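You operate a simulated robot arm through the tools that you are given. There is no shell and no other tool.

The job below is to be done with a simulated robot arm. You get a single attempt, and the scene is never put back.

TASK
Blow through the meter with the black lid and sort it.
Fine: clamp it at the air box, arrow with the air; lid open for a puff of one to four seconds, shut again; stop drawn back; tray for runs or stuck. Set down upright: what you pick out.

Only the result counts: the job must be done as asked and must still hold three seconds after the hand-in. Knocking over, shifting, dropping, spilling or breaking anything else fails it. Lids that push on must go on centred and level and be pressed home; caps that screw on are set level and turned clockwise until they are tight.

THE ROBOT
A 6-joint arm with a two-finger gripper, fixed in place. Base frame: the origin is at the foot of the arm, x ahead of it, y to its left, z up; the work surface is at about z = 90. Units: cm, rad, N and s.
Its first joint turns from -2.897 to 2.897 rad. Payload 2.45 kg.
The tool frame sits at the grasp point between the pads (the TCP): z along the fingers, y along the line on which they close. The tips reach 2 cm beyond it. Largest opening 14 cm; the body of the gripper starts 16.8 cm behind the TCP.
Orientation is that of the tool frame in the base frame, as [roll, pitch, yaw] about the fixed x, y, z axes, in that order (R = Rz(yaw) Ry(pitch) Rx(roll)). With the fingers straight down and closing along the base's y, the tool's x points along the base's -x, its y along +y and its z along -z.

THE INTERFACE
- The arm moves only by the tool apply_moves. Its argument "increments" is a list that holds one entry, the list of rows, each a list of 6 numbers: the shift along the tool's x, y, z in units of 30 mm (1.0 is 30 mm), then the turn, a rotation vector about the tool's x, y, z in units of 8 degrees (1.0 is 8 degrees). In form: [[[x, y, z, rx, ry, rz], ...]]. A call has 1 to 20 rows; each row shifts and turns the commanded pose from where the row before left it, along the tool's axes as they then stand. "hand" is the opening, from 0 (shut) to 1 (fully open), set as the call begins (left out, the last holds). A call with a number of a shift or a turn outside -1 to 1 is refused whole. Each row takes 0.2 s and may step no farther than 5 cm and 0.15 rad from the row before; otherwise, or with a gripper value out of range, the whole call is refused. Where a pose cannot be reached the arm comes as near as it can. A force on the tool above 90 N (or 10 N above the force at the start of the call, whichever is more), or a blocked arm, ends the call early, and 0.2 s more pass. Each finger travels about 4.5 cm/s and halts on what it meets, pressing with about 44 N; the grip force reading is that of the motor and also rises with nothing between the fingers. The clock runs only during rows and for 0.2 s after the last one: add rows that do not move to give the fingers time. It gives the time, the measured TCP pose, the force on the tool (base axes), the opening and the grip force at its end, in the units of the frame above (readings bear some noise), with the torque about the TCP (base axes, N m) and any sound that the robot's microphone picked up.
- Cameras (640 x 400 px; columns grow to the right, rows downward): "scene" is fixed at [4.77, -65.11, 150.65]; the picture's right is [0.72, -0.69, 0.00], its down [-0.28, -0.30, -0.91] and it looks along [0.63, 0.66, -0.41] (base axes); focal length 365 px, centre (320, 200). "wrist" rides on the gripper at [7.8, 1.1, -20.9] in the tool frame; the picture's right is [-0.14, 0.99, 0.00], its down [-0.92, -0.13, -0.37] and it looks along [-0.36, -0.05, 0.93] (tool axes); focal length 280 px, centre (320, 200). There is no depth. A picture from a camera that has moved, and an enlarged one, comes with that camera's place and axes in the base frame and with its lens.
- grab_frame(camera): a new picture of that camera. The clock stands still meanwhile.
- inspect(camera, box): a new picture of the part [left, top, right, bottom] of that camera's present view, enlarged. The clock stands still meanwhile.
- finish_job(): hands the job in; it is judged then, once.

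Places have to be worked out from the pictures, the camera data and where the tool is seen. Open the gripper and draw the arm clear of the work before you hand the job in, unless the task says otherwise.

The tools are called as name(argument=value, ...) on one line, values as JSON. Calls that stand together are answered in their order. apply_moves: Moves the arm, as the interface text tells. Its arguments: {"type":"object","properties":{"increments":{"type":"array","items":{"type":"array","items":{"type":"array","items":{"type":"number"}}}},"hand":{"type":"number"}},"required":["increments"]} The other tools are called the same way: grab_frame (camera) takes a picture; inspect (camera, box) takes an enlarged picture of a part of a camera's view; finish_job () hands the job in.

At the start:

```text
t: 0.0
ee_pos: [71.69, 27.67, 130.46]
tcp_rot: [-3.14, 0.0, 3.14]
force: [0.0, -0.7, -0.1]
ft_torque: [0.01, 0.01, -0.02]
gripper_width: 13.99
grip_force: 0.1
```

scene: 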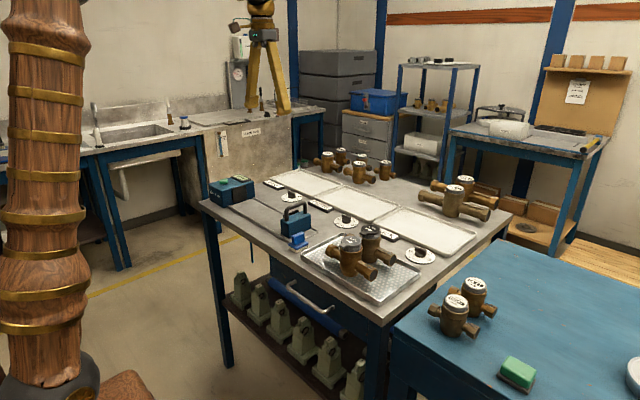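
wrist: 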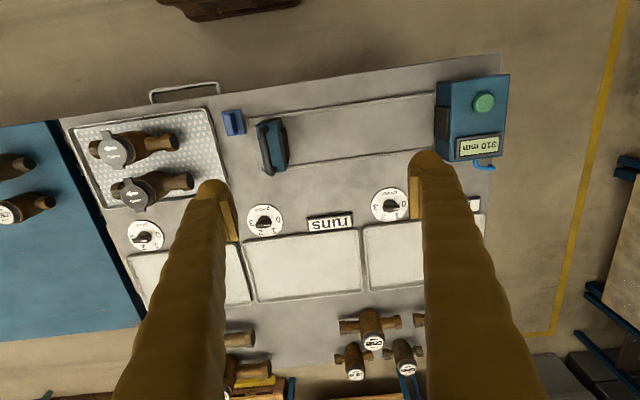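

I'll start by looking more closely at the bench from both cameras to identify the meters, the air box, the clamp and the trays.

inspect(camera="scene", box=[190, 140, 350, 240])

inspect(camera="scene", box=[290, 200, 450, 300])

inspect(camera="wrist", box=[60, 80, 300, 230])

inspect(camera="wrist", box=[360, 50, 540, 240])

```text
4.00 times, centred on (270, 190) of scene
camera zoom: at [4.77, -65.11, 150.65], right [0.72, -0.69, 0.0], down [-0.28, -0.3, -0.91], along [0.63, 0.66, -0.41], focal length 1461 px, centre (520, 240)
```

zoom: 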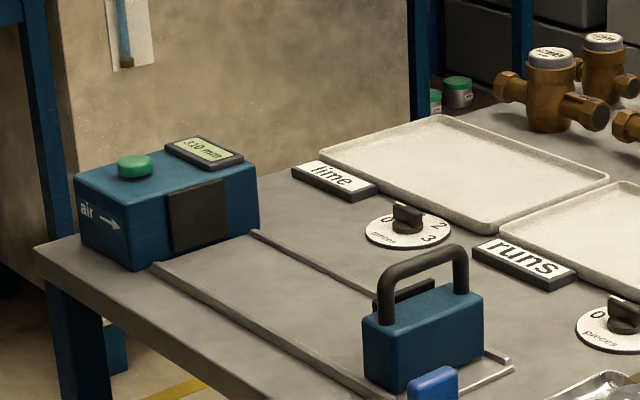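

```text
4.00 times, centred on (370, 250) of scene
camera zoom: at [4.77, -65.11, 150.65], right [0.72, -0.69, 0.0], down [-0.28, -0.3, -0.91], along [0.63, 0.66, -0.41], focal length 1461 px, centre (120, 0)
```

zoom: 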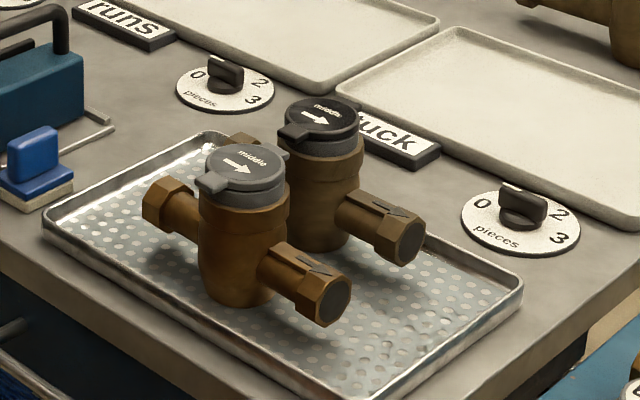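

```text
2.67 times, centred on (180, 155) of wrist
camera zoom: at [64.03, 28.75, 151.32], right [0.14, 0.99, 0.0], down [0.92, -0.13, 0.37], along [0.36, -0.05, -0.93], focal length 748 px, centre (693, 320)
```

zoom: 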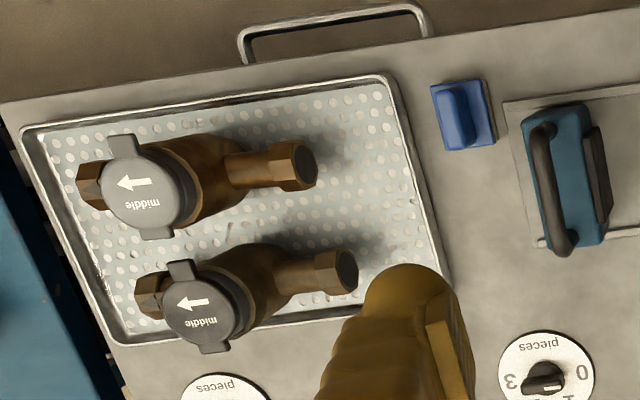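

```text
2.11 times, centred on (450, 145) of wrist
camera zoom: at [64.03, 28.75, 151.32], right [0.14, 0.99, 0.0], down [0.92, -0.13, 0.37], along [0.36, -0.05, -0.93], focal length 590 px, centre (46, 316)
```

zoom: 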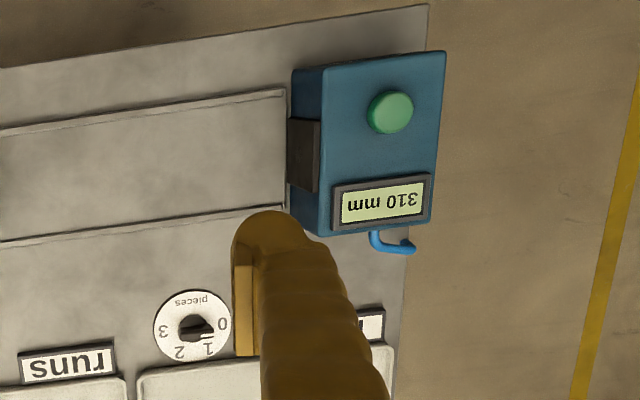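

The meter with the black lid seems to be the farther of the two on the perforated tray. I'll look closer at it, its arrows, and the clamp stop to understand the mechanics.

inspect(camera="scene", box=[330, 210, 410, 290])

inspect(camera="scene", box=[265, 190, 345, 270])

inspect(camera="wrist", box=[90, 120, 190, 210])

inspect(camera="wrist", box=[200, 90, 340, 190])

inspect(camera="scene", box=[200, 160, 280, 210])

inspect(camera="scene", box=[220, 260, 400, 390])

```text
5.00 times, centred on (370, 250) of scene
camera zoom: at [4.77, -65.11, 150.65], right [0.72, -0.69, 0.0], down [-0.28, -0.3, -0.91], along [0.63, 0.66, -0.41], focal length 1826 px, centre (70, -50)
```

zoom: 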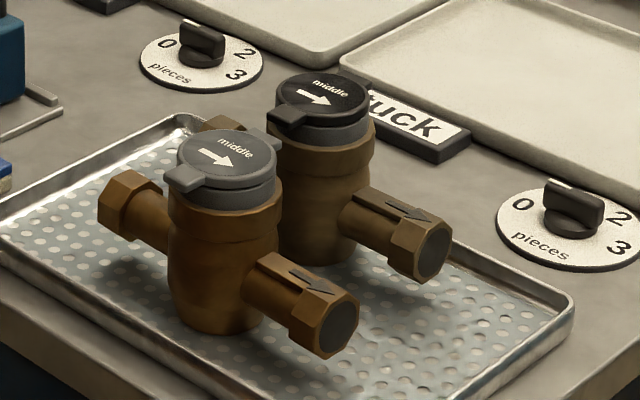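

```text
5.00 times, centred on (305, 230) of scene
camera zoom: at [4.77, -65.11, 150.65], right [0.72, -0.69, 0.0], down [-0.28, -0.3, -0.91], along [0.63, 0.66, -0.41], focal length 1826 px, centre (395, 50)
```

zoom: 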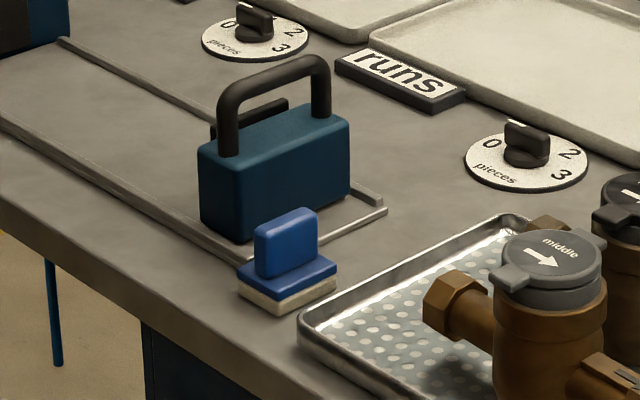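

```text
4.44 times, centred on (140, 165) of wrist
camera zoom: at [64.03, 28.75, 151.32], right [0.14, 0.99, 0.0], down [0.92, -0.13, 0.37], along [0.36, -0.05, -0.93], focal length 1246 px, centre (1120, 356)
```

zoom: 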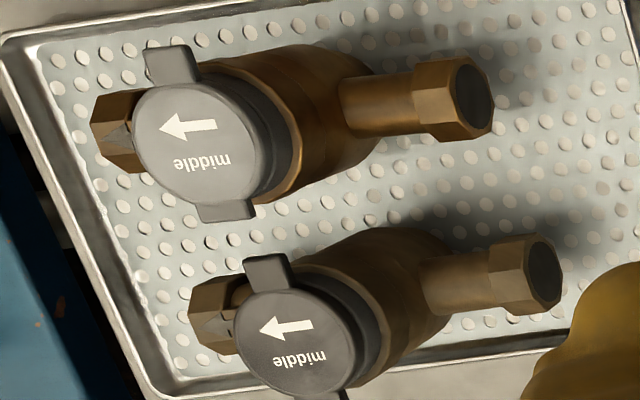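

```text
4.00 times, centred on (270, 140) of wrist
camera zoom: at [64.03, 28.75, 151.32], right [0.14, 0.99, 0.0], down [0.92, -0.13, 0.37], along [0.36, -0.05, -0.93], focal length 1122 px, centre (520, 440)
```

zoom: 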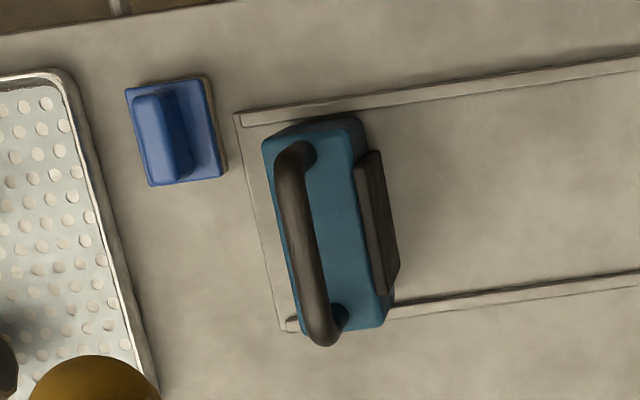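

```text
8.00 times, centred on (240, 185) of scene
camera zoom: at [4.77, -65.11, 150.65], right [0.72, -0.69, 0.0], down [-0.28, -0.3, -0.91], along [0.63, 0.66, -0.41], focal length 2922 px, centre (960, 320)
```

zoom: 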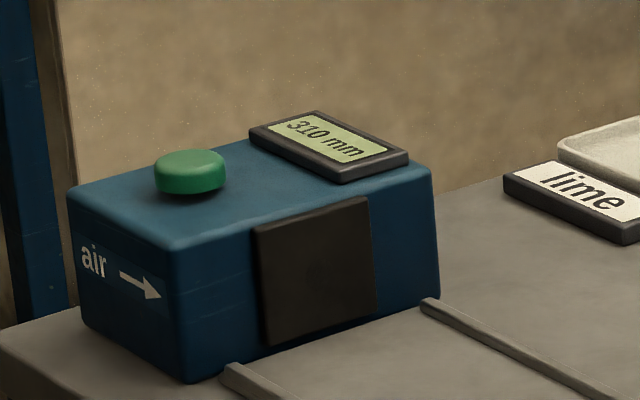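

```text
3.08 times, centred on (310, 325) of scene
camera zoom: at [4.77, -65.11, 150.65], right [0.72, -0.69, 0.0], down [-0.28, -0.3, -0.91], along [0.63, 0.66, -0.41], focal length 1124 px, centre (351, -185)
```

zoom: 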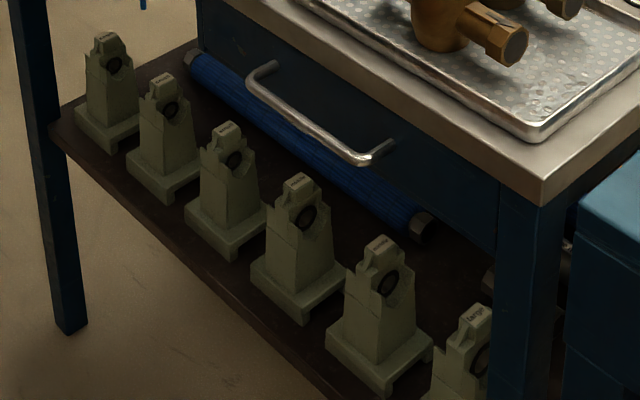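

The arrows on the lid and body both point toward −y, which looks like the air direction (box on the +y side, "air →" toward the stop). I'll move the wrist camera above the meter for a closer view, well above everything.

apply_moves(increments=[[[0.1, -1, 0.3, 0, 0, 0], [0.1, -1, 0.3, 0, 0, 0], [0.1, -1, 0.3, 0, 0, 0], [0.1, -1, 0.3, 0, 0, 0], [0.1, -1, 0.3, 0, 0, 0], [0.1, -1, 0.3, 0, 0, 0], [0.1, -1, 0.3, 0, 0, 0], [0.1, -1, 0.3, 0, 0, 0], [0.1, -1, 0.3, 0, 0, 0], [0, -1, 0.3, 0, 0, 0], [0, -1, 0.3, 0, 0, 0], [0, -0.9, 0.2, 0, 0, 0]]])

grab_frame(camera="wrist")

grab_frame(camera="scene")

```text
t: 2.6
ee_pos: [68.94, -8.14, 120.14]
tcp_rot: [3.14, 0.002, -3.141]
force: [-0.5, 0.2, 0.1]
ft_torque: [0.0, 0.0, 0.0]
gripper_width: 13.99
grip_force: 0.0
```

```text
taken
camera wrist: at [61.34, -7.15, 141.0], right [0.14, 0.99, 0.0], down [0.92, -0.13, 0.37], along [0.36, -0.05, -0.93], focal length 280 px, centre (320, 200)
```

wrist: 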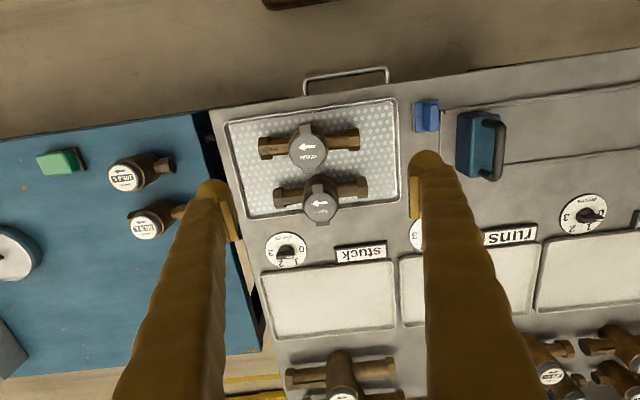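

```text
taken
```

scene: 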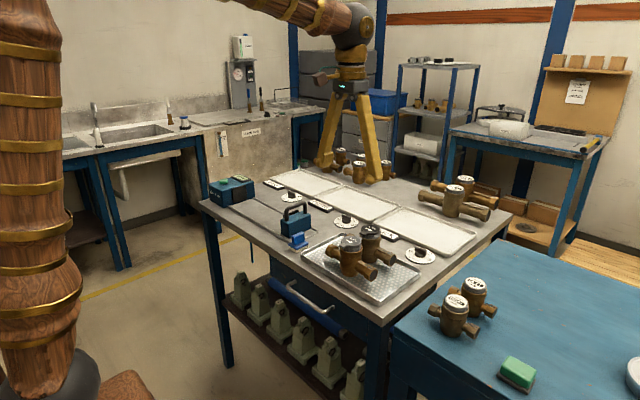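

The meters are now nearly centred in the wrist view. I'll zoom in to read the geometry (lid, hinge, tab, pipe ends).

inspect(camera="wrist", box=[240, 100, 400, 230])

inspect(camera="wrist", box=[265, 160, 375, 230])

inspect(camera="scene", box=[355, 215, 405, 255])

```text
3.08 times, centred on (320, 165) of wrist
camera zoom: at [61.34, -7.15, 141.0], right [0.14, 0.99, 0.0], down [0.92, -0.13, 0.37], along [0.36, -0.05, -0.93], focal length 863 px, centre (320, 308)
```

zoom: 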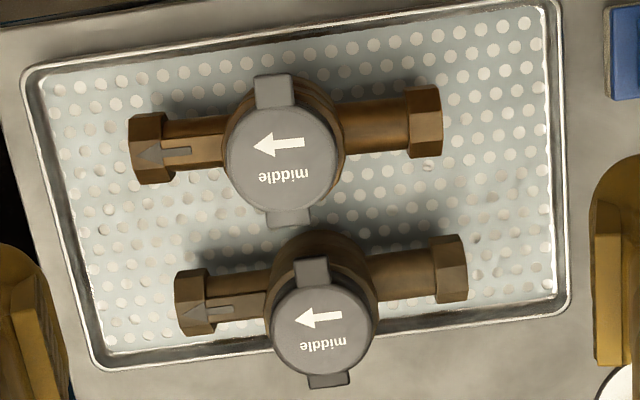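

```text
5.71 times, centred on (320, 195) of wrist
camera zoom: at [61.34, -7.15, 141.0], right [0.14, 0.99, 0.0], down [0.92, -0.13, 0.37], along [0.36, -0.05, -0.93], focal length 1602 px, centre (320, 229)
```

zoom: 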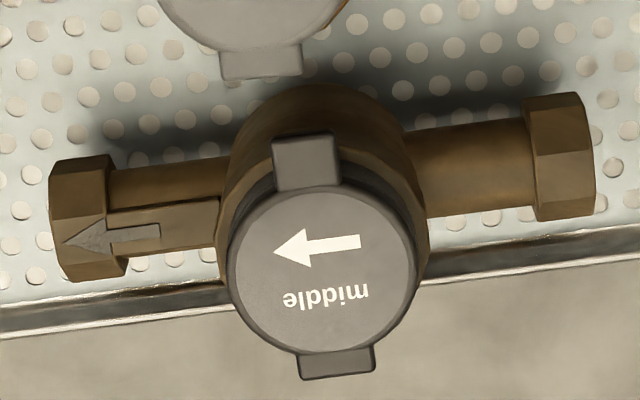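

```text
10.00 times, centred on (380, 235) of scene
camera zoom: at [4.77, -65.11, 150.65], right [0.72, -0.69, 0.0], down [-0.28, -0.3, -0.91], along [0.63, 0.66, -0.41], focal length 3652 px, centre (-280, -150)
```

zoom: 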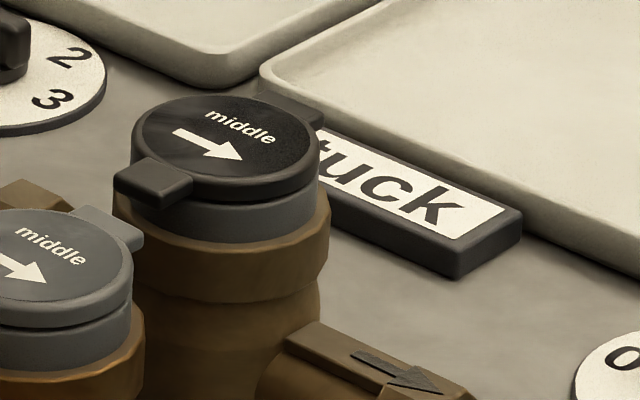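

I'll zoom further on both lids from the scene camera to tell the hinge side from the finger tab side.

inspect(camera="scene", box=[335, 225, 375, 250])

inspect(camera="scene", box=[355, 218, 395, 243])

inspect(camera="wrist", box=[280, 165, 360, 225])

inspect(camera="wrist", box=[430, 90, 640, 220])

```text
16.00 times, centred on (355, 238) of scene
camera zoom: at [4.77, -65.11, 150.65], right [0.72, -0.69, 0.0], down [-0.28, -0.3, -0.91], along [0.63, 0.66, -0.41], focal length 5844 px, centre (-240, -400)
```

zoom: 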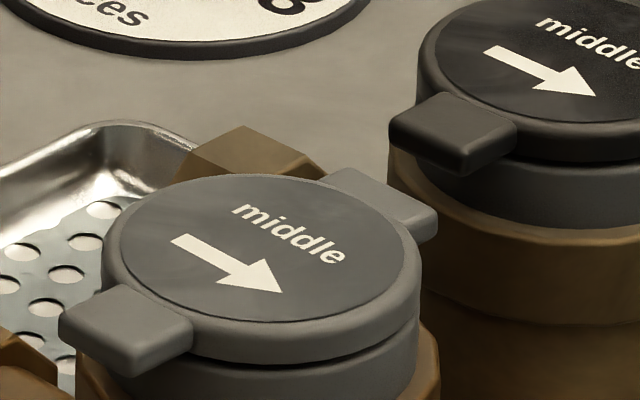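

```text
16.00 times, centred on (375, 230) of scene
camera zoom: at [4.77, -65.11, 150.65], right [0.72, -0.69, 0.0], down [-0.28, -0.3, -0.91], along [0.63, 0.66, -0.41], focal length 5844 px, centre (-560, -288)
```

zoom: 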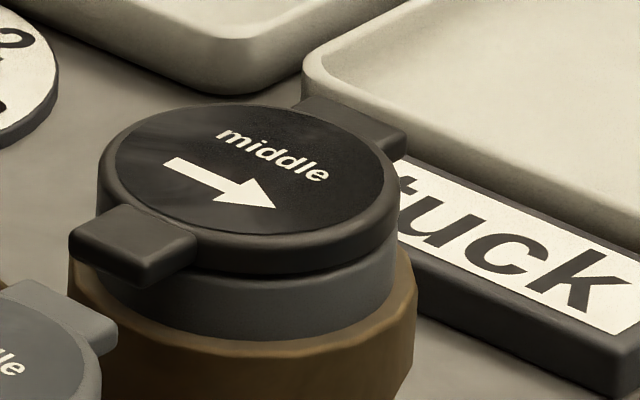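

```text
6.67 times, centred on (320, 195) of wrist
camera zoom: at [61.34, -7.15, 141.0], right [0.14, 0.99, 0.0], down [0.92, -0.13, 0.37], along [0.36, -0.05, -0.93], focal length 1869 px, centre (320, 233)
```

zoom: 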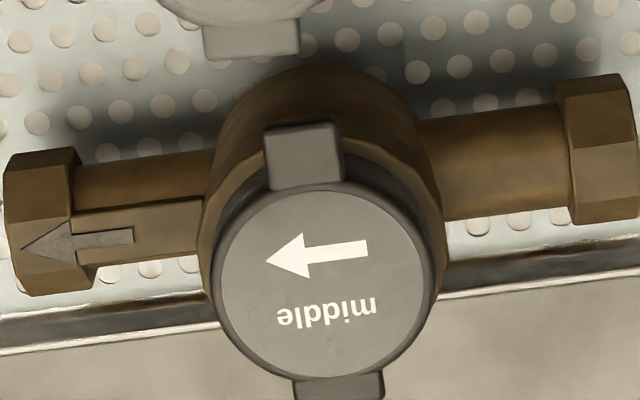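

```text
3.05 times, centred on (535, 155) of wrist
camera zoom: at [61.34, -7.15, 141.0], right [0.14, 0.99, 0.0], down [0.92, -0.13, 0.37], along [0.36, -0.05, -0.93], focal length 854 px, centre (-335, 337)
```

zoom: 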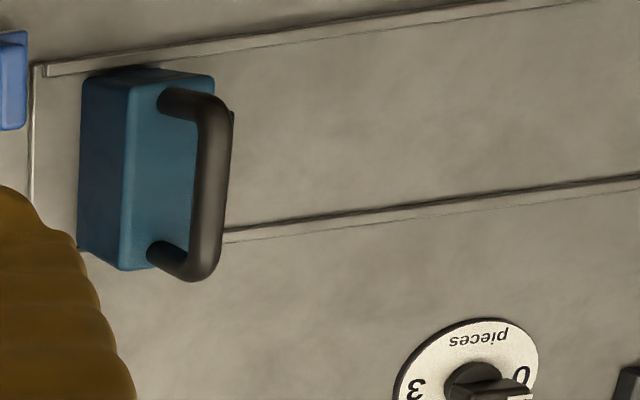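

Lid centre is about (77.6, −9.4, 102), the meter is ~16 cm long along y. The block on the −x side and the wider one on the +x side differ; I'll tilt the camera to view the lid from the +y side and see which is the hinge.

apply_moves(increments=[[[-0.23, 0.86, 0.6, 0, 0, 0], [-0.23, 0.86, 0.9, 0, 0, 0], [-0.23, 0.86, 1, 0, 0, 0], [-0.23, 0.86, 1, 0, 0, 0], [0, 0, 0, 0.9, 0, 0], [0, 0, 0, 0.9, 0, 0], [0, 0, 0, 0.9, 0, 0], [0, 0, 0, 0.9, 0, 0], [0, 0, 0, 0.9, 0, 0], [0, 0, 0, 0.9, 0, 0], [0, 0, 0, 0.9, 0, 0]]])

grab_frame(camera="wrist")

```text
t: 5.0
ee_pos: [71.91, 2.27, 109.65]
tcp_rot: [-2.26, 0.002, -3.14]
force: [0.7, 0.1, -0.4]
ft_torque: [0.05, 0.0, 0.02]
gripper_width: 14.01
grip_force: 0.1
```

```text
taken
camera wrist: at [64.12, 19.05, 121.96], right [0.14, 0.63, -0.76], down [0.92, 0.2, 0.33], along [0.37, -0.75, -0.55], focal length 280 px, centre (320, 200)
```

wrist: 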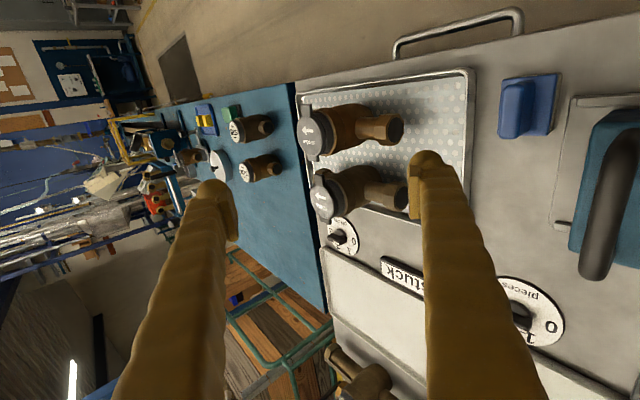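

inspect(camera="wrist", box=[280, 90, 420, 230])

inspect(camera="wrist", box=[300, 160, 360, 225])

inspect(camera="wrist", box=[215, 100, 295, 190])

```text
2.86 times, centred on (350, 160) of wrist
camera zoom: at [64.12, 19.05, 121.96], right [0.14, 0.63, -0.76], down [0.92, 0.2, 0.33], along [0.37, -0.75, -0.55], focal length 801 px, centre (234, 314)
```

zoom: 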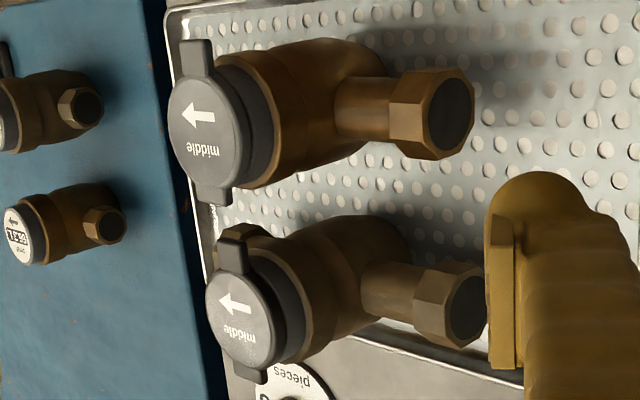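

```text
6.15 times, centred on (330, 192) of wrist
camera zoom: at [64.12, 19.05, 121.96], right [0.14, 0.63, -0.76], down [0.92, 0.2, 0.33], along [0.37, -0.75, -0.55], focal length 1726 px, centre (258, 246)
```

zoom: 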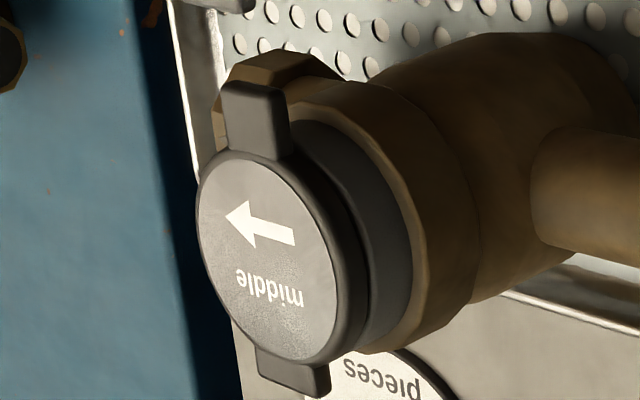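

```text
4.44 times, centred on (255, 145) of wrist
camera zoom: at [64.12, 19.05, 121.96], right [0.14, 0.63, -0.76], down [0.92, 0.2, 0.33], along [0.37, -0.75, -0.55], focal length 1246 px, centre (609, 444)
```

zoom: 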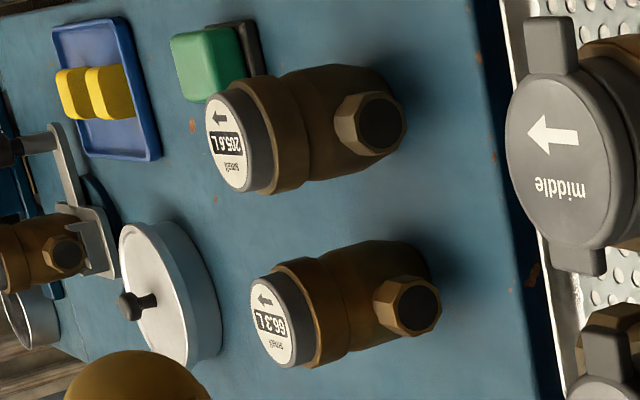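

The −x block is the longer finger tab and the wider +x block reads as the hinge. Now I'll straighten the tool and fly over the clamp/air box to measure pad faces, rails, button and handle.

apply_moves(increments=[[[0, 0, 0, -0.9, 0, 0], [0, 0, 0, -0.9, 0, 0], [0, 0, 0, -0.9, 0, 0], [0, 0, 0, -0.9, 0, 0], [0, 0, 0, -0.9, 0, 0], [0, 0, 0, -0.9, 0, 0], [0, 0, 0, -0.9, 0, 0], [0, 0.5, -1, 0, 0, 0], [0, 1, -1, 0, 0, 0], [0, 1, -1, 0, 0, 0], [0, 1, -0.5, 0, 0, 0], [0.1, 1, 0, 0, 0, 0], [0.1, 1, 0, 0, 0, 0], [0.1, 1, 0, 0, 0, 0], [0.1, 1, 0, 0, 0, 0], [0.1, 1, 0, 0, 0, 0], [0, 1, 0, 0, 0, 0], [0, 1, 0, 0, 0, 0], [0, 1, 0, 0, 0, 0], [0, 1, 0, 0, 0, 0]]])

grab_frame(camera="wrist")

inspect(camera="wrist", box=[230, 60, 420, 240])

```text
t: 9.2
ee_pos: [70.26, 39.86, 119.95]
tcp_rot: [-3.141, 0.0, 3.141]
force: [-0.5, 0.1, 0.6]
ft_torque: [-0.01, -0.02, 0.02]
gripper_width: 14.0
grip_force: 0.0
```

```text
taken
camera wrist: at [62.66, 40.88, 140.85], right [0.14, 0.99, 0.0], down [0.92, -0.13, 0.37], along [0.37, -0.05, -0.93], focal length 280 px, centre (320, 200)
```

wrist: 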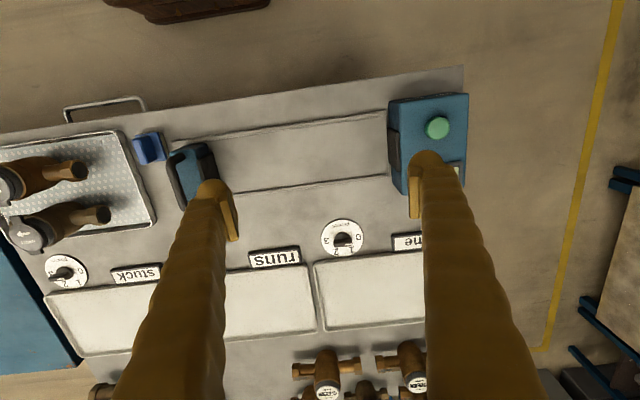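

```text
2.22 times, centred on (325, 150) of wrist
camera zoom: at [62.66, 40.88, 140.85], right [0.14, 0.99, 0.0], down [0.92, -0.13, 0.37], along [0.37, -0.05, -0.93], focal length 623 px, centre (309, 311)
```

zoom: 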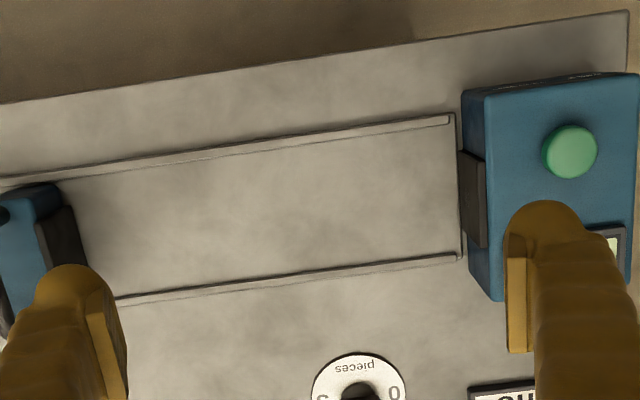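

Rails are at x≈68.0 and 79.3 (centre 73.6), box pad face at y≈51.6 spanning z 91–98.5. Now I go back over the black-lidded meter and hover to centre on it.

apply_moves(increments=[[[-0.156, -0.967, 0, 0, 0, 0], [-0.156, -0.967, 0, 0, 0, 0], [-0.156, -0.967, 0, 0, 0, 0], [-0.156, -0.967, 0, 0, 0, 0], [-0.156, -0.967, 0, 0, 0, 0], [-0.156, -0.967, 0, 0, 0, 0], [-0.156, -0.967, 0, 0, 0, 0], [-0.156, -0.967, 0, 0, 0, 0], [-0.156, -0.967, 0, 0, 0, 0], [-0.156, -0.967, 0, 0, 0, 0], [-0.156, -0.967, 0, 0, 0, 0], [-0.156, -0.967, 0, 0, 0, 0], [-0.156, -0.967, 0.4, 0, 0, 0], [-0.156, -0.967, 0.5, 0, 0, 0], [-0.156, -0.967, 0.6, 0, 0, 0], [-0.156, -0.967, 0.6, 0, 0, 0], [-0.156, -0.967, 0.5, 0, 0, 0]]], hand=0.64)

grab_frame(camera="wrist")

inspect(camera="wrist", box=[220, 90, 420, 215])

```text
t: 12.8
ee_pos: [78.23, -9.45, 112.3]
tcp_rot: [3.141, -0.001, -3.141]
force: [0.0, -0.4, 0.0]
ft_torque: [-0.01, -0.03, 0.0]
gripper_width: 8.96
grip_force: 0.1
```

```text
taken
camera wrist: at [70.54, -8.48, 133.0], right [0.14, 0.99, 0.0], down [0.92, -0.13, 0.37], along [0.36, -0.05, -0.93], focal length 280 px, centre (320, 200)
```

wrist: 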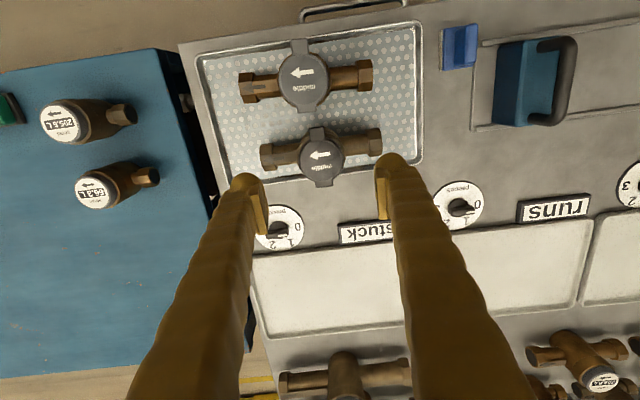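

```text
3.20 times, centred on (320, 152) of wrist
camera zoom: at [70.54, -8.48, 133.0], right [0.14, 0.99, 0.0], down [0.92, -0.13, 0.37], along [0.36, -0.05, -0.93], focal length 897 px, centre (320, 352)
```

zoom: 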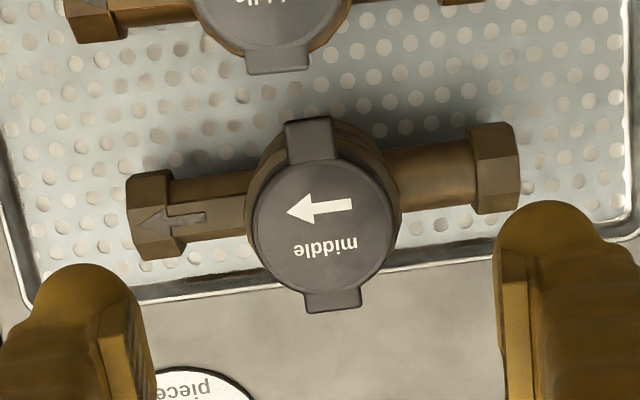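

Lid centre (≈78.1, −9.44, 101.6) lines up with the TCP. I'll descend with fingers astride the collar (closing along y, above the pipe stubs).

apply_moves(increments=[[[0.02, 0, 0.9, 0, 0, 0], [0.02, 0, 0.9, 0, 0, 0], [0, 0, 0.9, 0, 0, 0], [0, 0, 0.9, 0, 0, 0], [0, 0, 0.6, 0, 0, 0]]])

grab_frame(camera="wrist")

inspect(camera="scene", box=[320, 200, 430, 290])

```text
t: 14.0
ee_pos: [78.2, -9.4, 99.49]
tcp_rot: [-3.141, -0.001, 3.141]
force: [-0.2, -0.9, 0.2]
ft_torque: [-0.03, 0.01, -0.01]
gripper_width: 8.93
grip_force: 0.0
```

```text
taken
camera wrist: at [70.51, -8.38, 120.31], right [0.14, 0.99, 0.0], down [0.92, -0.13, 0.37], along [0.36, -0.05, -0.93], focal length 280 px, centre (320, 200)
```

wrist: 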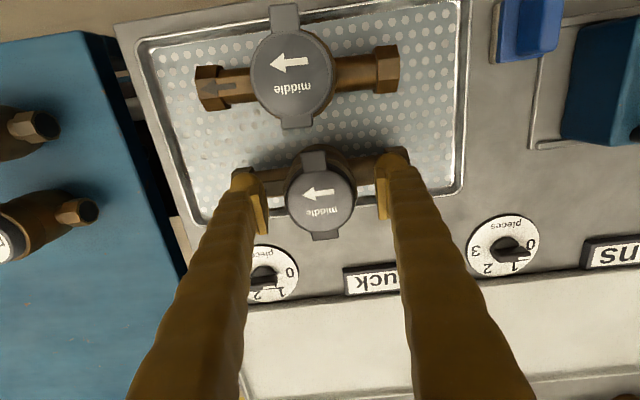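

```text
4.44 times, centred on (375, 245) of scene
camera zoom: at [4.77, -65.11, 150.65], right [0.72, -0.69, 0.0], down [-0.28, -0.3, -0.91], along [0.63, 0.66, -0.41], focal length 1623 px, centre (76, 0)
```

zoom: 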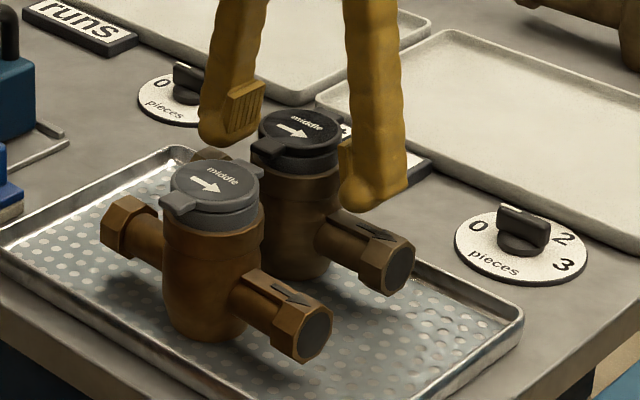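

Tips are astride the collar with clearance above the pipes. I'll lower 0.8 cm more, then close on the collar.

apply_moves(increments=[[[0, 0, 0.15, 0, 0, 0], [0, 0, 0.12, 0, 0, 0]]])

inspect(camera="scene", box=[345, 205, 415, 275])

```text
t: 14.6
ee_pos: [78.2, -9.47, 98.71]
tcp_rot: [-3.14, -0.001, -3.141]
force: [-0.1, 0.8, 0.2]
ft_torque: [-0.01, -0.04, -0.02]
gripper_width: 8.96
grip_force: 0.0
```

```text
5.71 times, centred on (380, 240) of scene
camera zoom: at [4.77, -65.11, 150.65], right [0.72, -0.69, 0.0], down [-0.28, -0.3, -0.91], along [0.63, 0.66, -0.41], focal length 2087 px, centre (-23, -29)
```

zoom: 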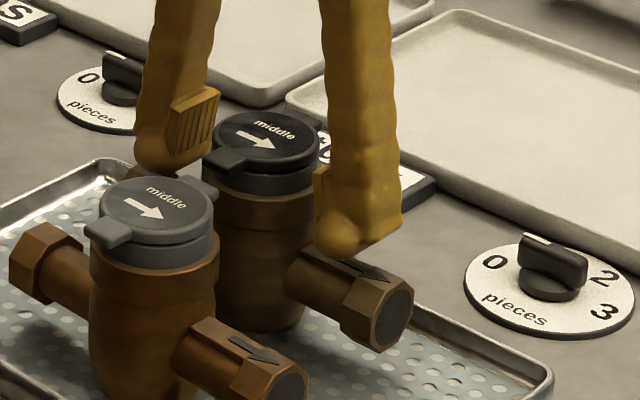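

Good height: the pads face the collar, fingertips just above the pipe stubs. Closing the gripper now.

apply_moves(increments=[[[0, 0, 0, 0, 0, 0], [0, 0, 0, 0, 0, 0], [0, 0, 0, 0, 0, 0], [0, 0, 0, 0, 0, 0], [0, 0, 0, 0, 0, 0]]], hand=0)

inspect(camera="scene", box=[345, 205, 415, 275])

grab_frame(camera="wrist")

```text
t: 15.8
ee_pos: [78.08, -9.41, 98.71]
tcp_rot: [-3.141, -0.001, -3.141]
force: [0.3, -2.9, 0.0]
ft_torque: [-0.1, -0.04, 0.0]
gripper_width: 6.09
grip_force: 44.3
```

```text
5.71 times, centred on (380, 240) of scene
camera zoom: at [4.77, -65.11, 150.65], right [0.72, -0.69, 0.0], down [-0.28, -0.3, -0.91], along [0.63, 0.66, -0.41], focal length 2087 px, centre (-23, -29)
```

zoom: 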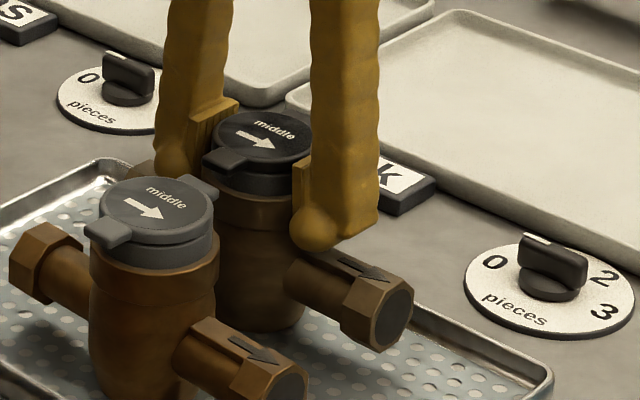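

```text
taken
camera wrist: at [70.47, -8.37, 119.54], right [0.14, 0.99, 0.0], down [0.92, -0.13, 0.37], along [0.37, -0.05, -0.93], focal length 280 px, centre (320, 200)
```

wrist: 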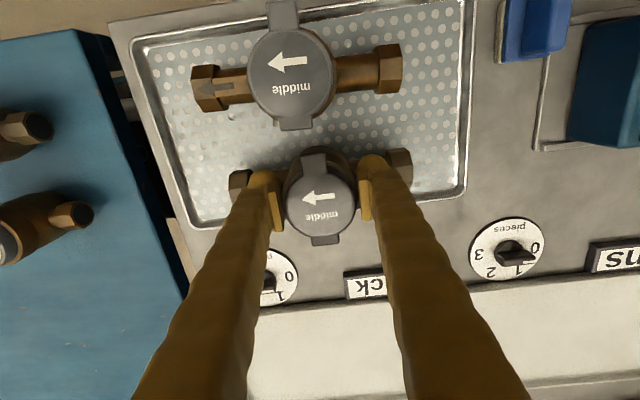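

Held at 6.1 cm width with 44 N. I'll lift slowly a few cm and check that it comes up upright.

apply_moves(increments=[[[0, 0, -0.2, 0, 0, 0], [0, 0, -0.4, 0, 0, 0], [0, 0, -0.6, 0, 0, 0], [0, 0, -0.8, 0, 0, 0], [0, 0, 0, 0, 0, 0]]])

inspect(camera="scene", box=[330, 180, 420, 280])

grab_frame(camera="wrist")

```text
t: 17.0
ee_pos: [78.08, -9.47, 104.94]
tcp_rot: [3.142, 0.0, 3.141]
force: [-0.6, 0.2, -6.8]
ft_torque: [-0.03, 0.01, 0.02]
gripper_width: 6.09
grip_force: 43.8
```

```text
4.00 times, centred on (375, 230) of scene
camera zoom: at [4.77, -65.11, 150.65], right [0.72, -0.69, 0.0], down [-0.28, -0.3, -0.91], along [0.63, 0.66, -0.41], focal length 1461 px, centre (100, 80)
```

zoom: 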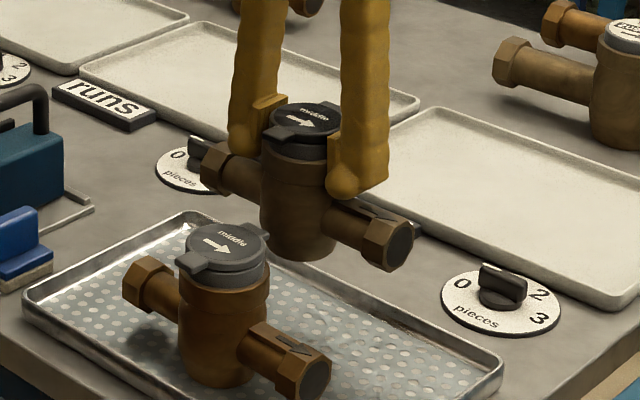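

```text
taken
camera wrist: at [70.41, -8.5, 125.62], right [0.14, 0.99, 0.0], down [0.92, -0.13, 0.37], along [0.36, -0.05, -0.93], focal length 280 px, centre (320, 200)
```

wrist: 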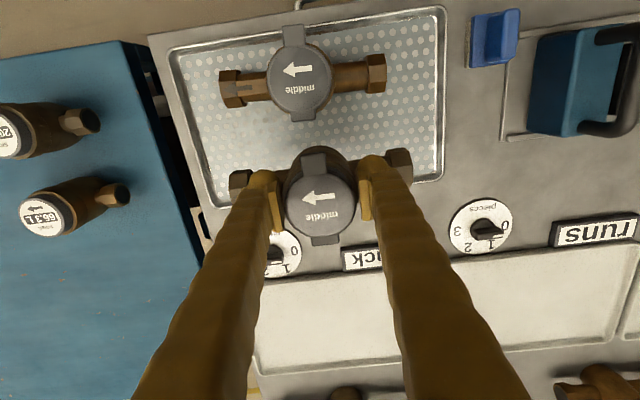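

Clean lift, load about 0.7 kg and hanging upright. Now I'll carry it high over the stop handle to above the clamp channel.

apply_moves(increments=[[[0, 0, -0.6, 0, 0, 0], [0, 0, -1, 0, 0, 0], [0, 0, -1, 0, 0, 0], [0, 0.4, -0.5, 0, 0, 0], [0.1, 0.8, 0, 0, 0, 0], [0.1, 1, 0, 0, 0, 0], [0.1, 1, 0, 0, 0, 0], [0.1, 1, 0, 0, 0, 0], [0.1, 1, 0, 0, 0, 0], [0.1, 1, 0, 0, 0, 0], [0.1, 1, 0, 0, 0, 0], [0.1, 1, 0, 0, 0, 0], [0.1, 1, 0, 0, 0, 0], [0.1, 1, 0, 0, 0, 0], [0.1, 1, 0, 0, 0, 0], [0.1, 1, 0, 0, 0, 0], [0.1, 1, 0, 0, 0, 0], [0.1, 1, 0, 0, 0, 0], [0.1, 1, 0, 0, 0, 0], [0, 1, 0, 0, 0, 0]]])

grab_frame(camera="wrist")

grab_frame(camera="scene")

```text
t: 21.2
ee_pos: [73.54, 39.19, 114.27]
tcp_rot: [-3.139, -0.002, 3.14]
force: [-0.8, -0.2, -6.5]
ft_torque: [0.04, 0.02, 0.0]
gripper_width: 6.07
grip_force: 43.8
```

```text
taken
camera wrist: at [65.94, 40.12, 135.01], right [0.14, 0.99, 0.0], down [0.92, -0.13, 0.37], along [0.36, -0.05, -0.93], focal length 280 px, centre (320, 200)
```

wrist: 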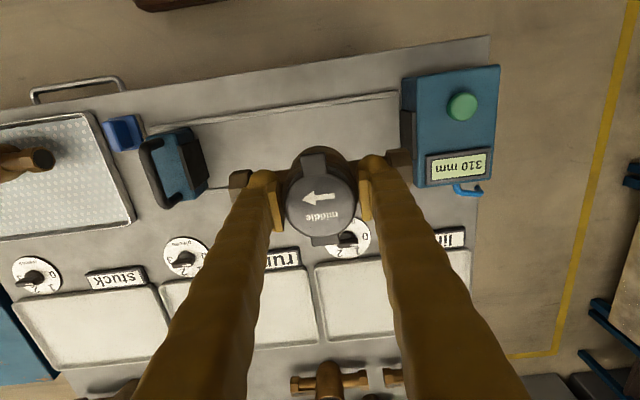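

```text
taken
```

scene: 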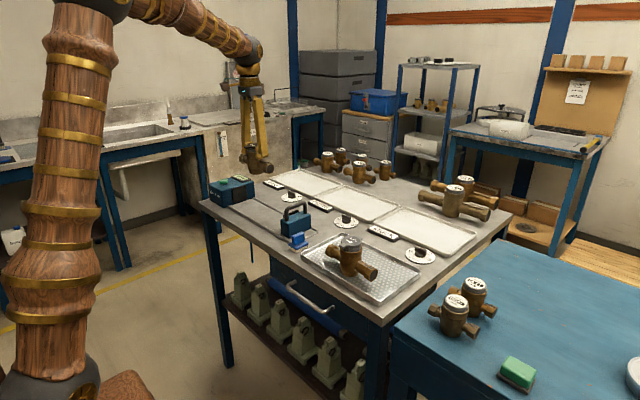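

The meter is over the channel, arrow toward −y. I'll shift to y≈42.2 and descend to about 2 cm above the bench, then check clearance to the box pad.

apply_moves(increments=[[[0, 0.5, 0.3, 0, 0, 0], [0, 0.5, 0.9, 0, 0, 0], [0, 0, 1, 0, 0, 0], [0, 0, 1, 0, 0, 0], [0, 0, 0.8, 0, 0, 0], [0, 0, 0.4, 0, 0, 0]]])

inspect(camera="scene", box=[195, 140, 335, 240])

grab_frame(camera="wrist")

```text
t: 22.6
ee_pos: [73.75, 42.05, 100.99]
tcp_rot: [3.139, -0.002, -3.14]
force: [-0.8, 0.4, -6.9]
ft_torque: [-0.02, -0.01, 0.01]
gripper_width: 6.06
grip_force: 43.9
```

```text
4.00 times, centred on (265, 190) of scene
camera zoom: at [4.77, -65.11, 150.65], right [0.72, -0.69, 0.0], down [-0.28, -0.3, -0.91], along [0.63, 0.66, -0.41], focal length 1461 px, centre (540, 240)
```

zoom: 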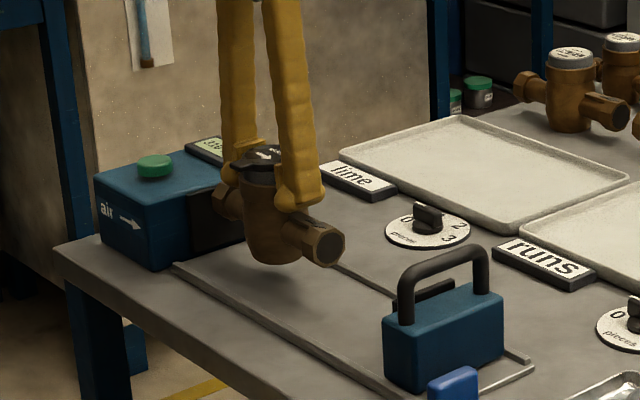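

```text
taken
camera wrist: at [66.03, 43.1, 121.74], right [0.14, 0.99, 0.0], down [0.92, -0.13, 0.37], along [0.37, -0.05, -0.93], focal length 280 px, centre (320, 200)
```

wrist: 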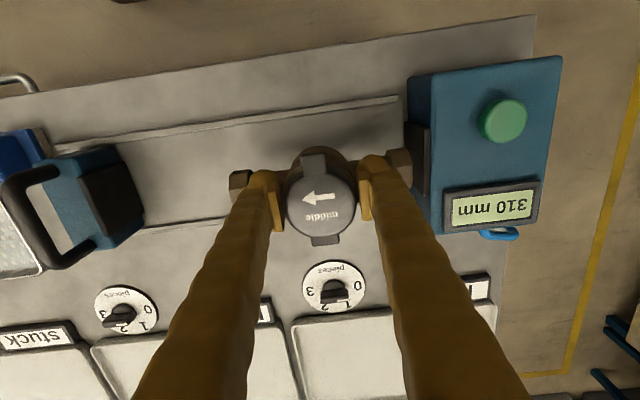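

The meter hangs cleanly between the rails, ~1 cm off the box pad. I'll lower in small steps until the force shows bench contact.

apply_moves(increments=[[[0, 0, 0.3, 0, 0, 0], [0, 0, 0.25, 0, 0, 0], [0, 0, 0.1, 0, 0, 0], [0, 0, 0.1, 0, 0, 0]]])

inspect(camera="scene", box=[225, 160, 305, 220])

```text
t: 23.6
ee_pos: [73.67, 42.12, 98.63]
tcp_rot: [-3.141, 0.0, 3.141]
force: [-0.7, -0.2, -4.3]
ft_torque: [-0.06, 0.0, -0.03]
gripper_width: 6.06
grip_force: 43.6
```

```text
6.67 times, centred on (265, 190) of scene
camera zoom: at [4.77, -65.11, 150.65], right [0.72, -0.69, 0.0], down [-0.28, -0.3, -0.91], along [0.63, 0.66, -0.41], focal length 2435 px, centre (687, 267)
```

zoom: 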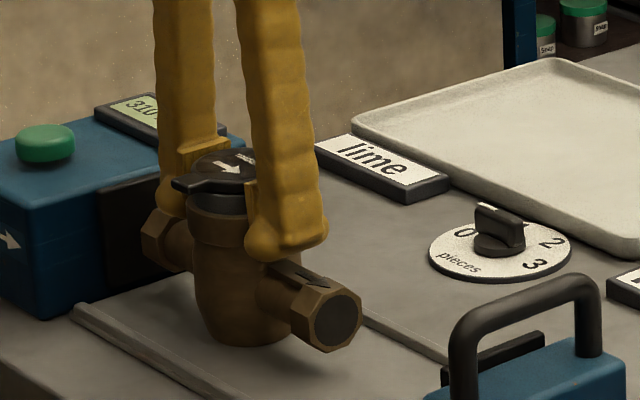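

Force dropped from −6.9 to −4.3 N, so the base is just touching. A tiny bit lower to seat it.

apply_moves(increments=[[[0, 0, 0.04, 0, 0, 0], [0, 0, 0, 0, 0, 0]]])

```text
t: 24.2
ee_pos: [73.67, 42.14, 98.6]
tcp_rot: [3.141, 0.0, -3.141]
force: [-5.5, -5.6, 14.5]
ft_torque: [-0.19, 0.52, 0.05]
gripper_width: 6.06
grip_force: 43.5
```

Seated (14 N up). I'll ease off that load slightly and slide it, still held, gently toward the box pad so the stop has little to push.

apply_moves(increments=[[[0, 0, -0.03, 0, 0, 0], [0, 0.08, 0, 0, 0, 0], [0, 0.08, 0, 0, 0, 0], [0, 0.05, 0, 0, 0, 0]]])

grab_frame(camera="wrist")

inspect(camera="wrist", box=[360, 100, 460, 220])

```text
t: 25.2
ee_pos: [73.73, 42.74, 98.51]
tcp_rot: [-3.142, -0.001, 3.141]
force: [0.6, -3.2, 2.5]
ft_torque: [-0.08, -0.14, -0.03]
gripper_width: 6.07
grip_force: 43.5
```

```text
taken
camera wrist: at [66.0, 43.84, 119.37], right [0.14, 0.99, 0.0], down [0.92, -0.13, 0.37], along [0.36, -0.05, -0.93], focal length 280 px, centre (320, 200)
```

wrist: 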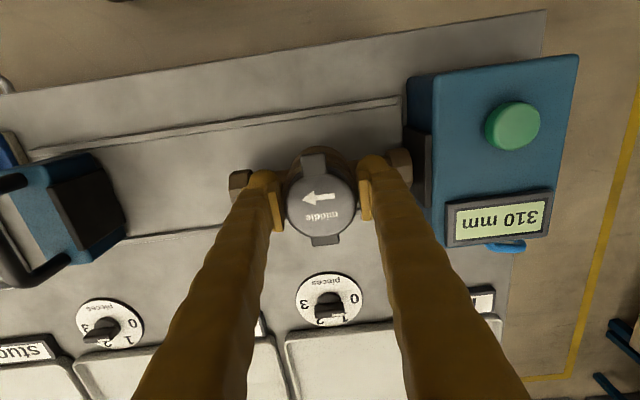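

```text
3.33 times, centred on (410, 160) of wrist
camera zoom: at [66.0, 43.84, 119.37], right [0.14, 0.99, 0.0], down [0.92, -0.13, 0.37], along [0.36, -0.05, -0.93], focal length 935 px, centre (20, 333)
```

zoom: 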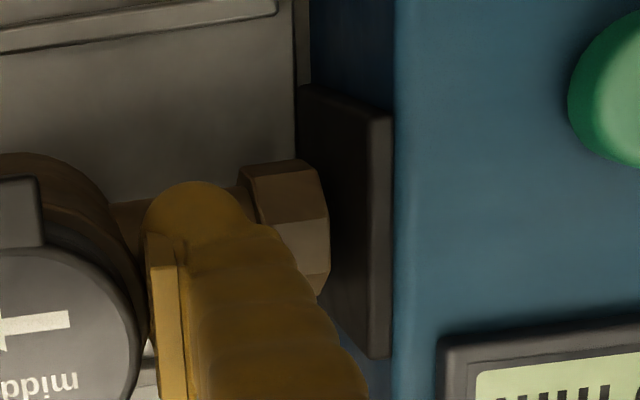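

Hex end is about centred on the pad with a few mm to go. I'll nudge on in small steps until the y-force rises.

apply_moves(increments=[[[0, 0.05, 0, 0, 0, 0], [0, 0.05, 0, 0, 0, 0]]])

inspect(camera="wrist", box=[360, 100, 460, 220])

```text
t: 25.8
ee_pos: [73.69, 43.09, 98.56]
tcp_rot: [3.14, 0.0, 3.141]
force: [-0.2, -0.9, -7.4]
ft_torque: [-0.02, 0.01, -0.01]
gripper_width: 6.08
grip_force: 43.9
```

```text
3.33 times, centred on (410, 160) of wrist
camera zoom: at [65.95, 44.16, 119.38], right [0.14, 0.99, 0.0], down [0.92, -0.13, 0.37], along [0.36, -0.05, -0.93], focal length 935 px, centre (20, 333)
```

zoom: 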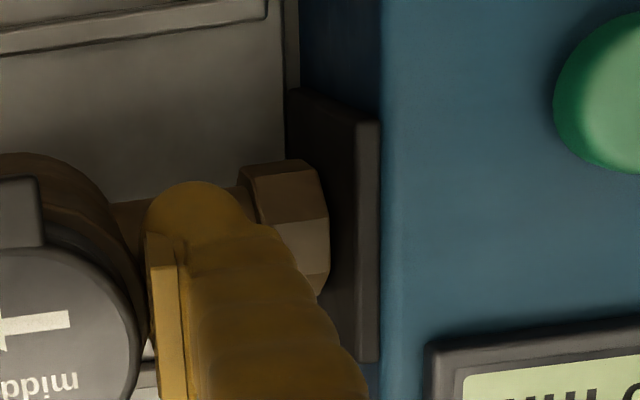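

Free-hanging just at the surface, and still a small gap to the pad. Continuing in small steps.

apply_moves(increments=[[[0, 0.05, 0, 0, 0, 0], [0, 0.05, 0, 0, 0, 0]]])

inspect(camera="wrist", box=[360, 100, 460, 220])

```text
t: 26.4
ee_pos: [73.63, 43.16, 98.66]
tcp_rot: [-3.141, -0.002, 3.141]
force: [-4.2, -18.5, -7.6]
ft_torque: [-0.64, 0.12, 0.1]
gripper_width: 6.04
grip_force: 44.1
```

```text
3.33 times, centred on (410, 160) of wrist
camera zoom: at [65.97, 44.34, 119.45], right [0.14, 0.99, 0.0], down [0.92, -0.13, 0.37], along [0.36, -0.05, -0.93], focal length 935 px, centre (20, 333)
```

zoom: 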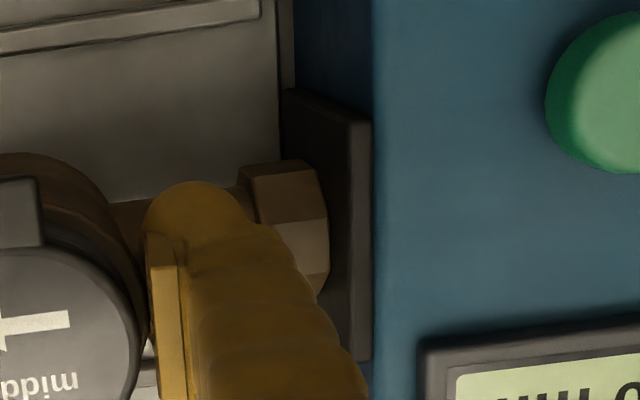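

Contact with the box pad at y≈43.2 (−18.5 N). I'll relax the push slightly, seat it down on the bench, and open the fingers.

apply_moves(increments=[[[0, -0.04, 0, 0, 0, 0], [0, 0, 0.04, 0, 0, 0], [0, 0, 0, 0, 0, 0]]])

```text
t: 27.2
ee_pos: [73.7, 43.3, 98.5]
tcp_rot: [-3.141, 0.0, 3.141]
force: [-0.6, -10.1, -1.1]
ft_torque: [-0.13, -0.01, -0.15]
gripper_width: 6.06
grip_force: 44.1
```

apply_moves(increments=[[[0, 0, 0.02, 0, 0, 0], [0, 0, 0, 0, 0, 0]]])

```text
t: 27.8
ee_pos: [73.53, 43.2, 98.61]
tcp_rot: [3.142, 0.002, 3.141]
force: [-0.1, -9.9, 15.9]
ft_torque: [0.16, 0.01, 0.0]
gripper_width: 6.08
grip_force: 44.0
```

Seated with ~16 N downward and lightly against the pad. Opening the gripper to release it.

apply_moves(increments=[[[0, 0, 0, 0, 0, 0], [0, 0, 0, 0, 0, 0], [0, 0, 0, 0, 0, 0], [0, 0, 0, 0, 0, 0]]], hand=0.66)

inspect(camera="scene", box=[225, 160, 305, 220])

grab_frame(camera="wrist")

```text
t: 28.8
ee_pos: [73.51, 43.2, 98.43]
tcp_rot: [3.141, 0.001, 3.141]
force: [-0.2, 0.8, -0.1]
ft_torque: [0.01, -0.01, 0.0]
gripper_width: 9.23
grip_force: 0.0
```

```text
6.67 times, centred on (265, 190) of scene
camera zoom: at [4.77, -65.11, 150.65], right [0.72, -0.69, 0.0], down [-0.28, -0.3, -0.91], along [0.63, 0.66, -0.41], focal length 2435 px, centre (687, 267)
```

zoom: 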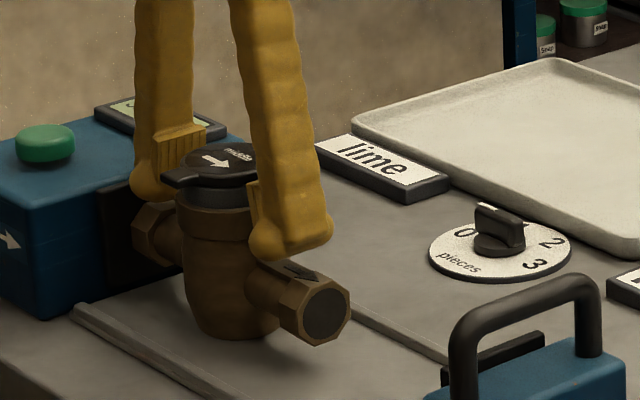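

```text
taken
camera wrist: at [65.95, 44.3, 119.27], right [0.14, 0.99, 0.0], down [0.92, -0.13, 0.37], along [0.36, -0.05, -0.93], focal length 280 px, centre (320, 200)
```

wrist: 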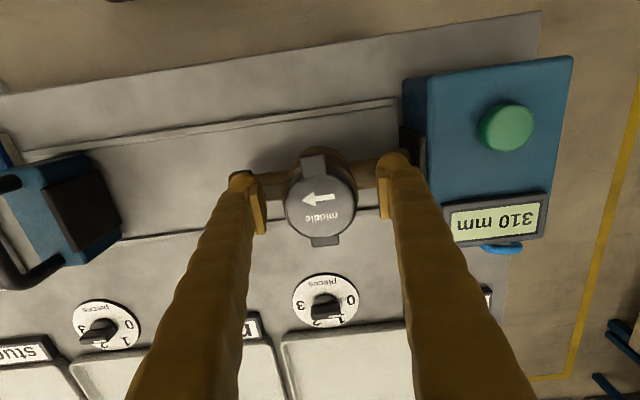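

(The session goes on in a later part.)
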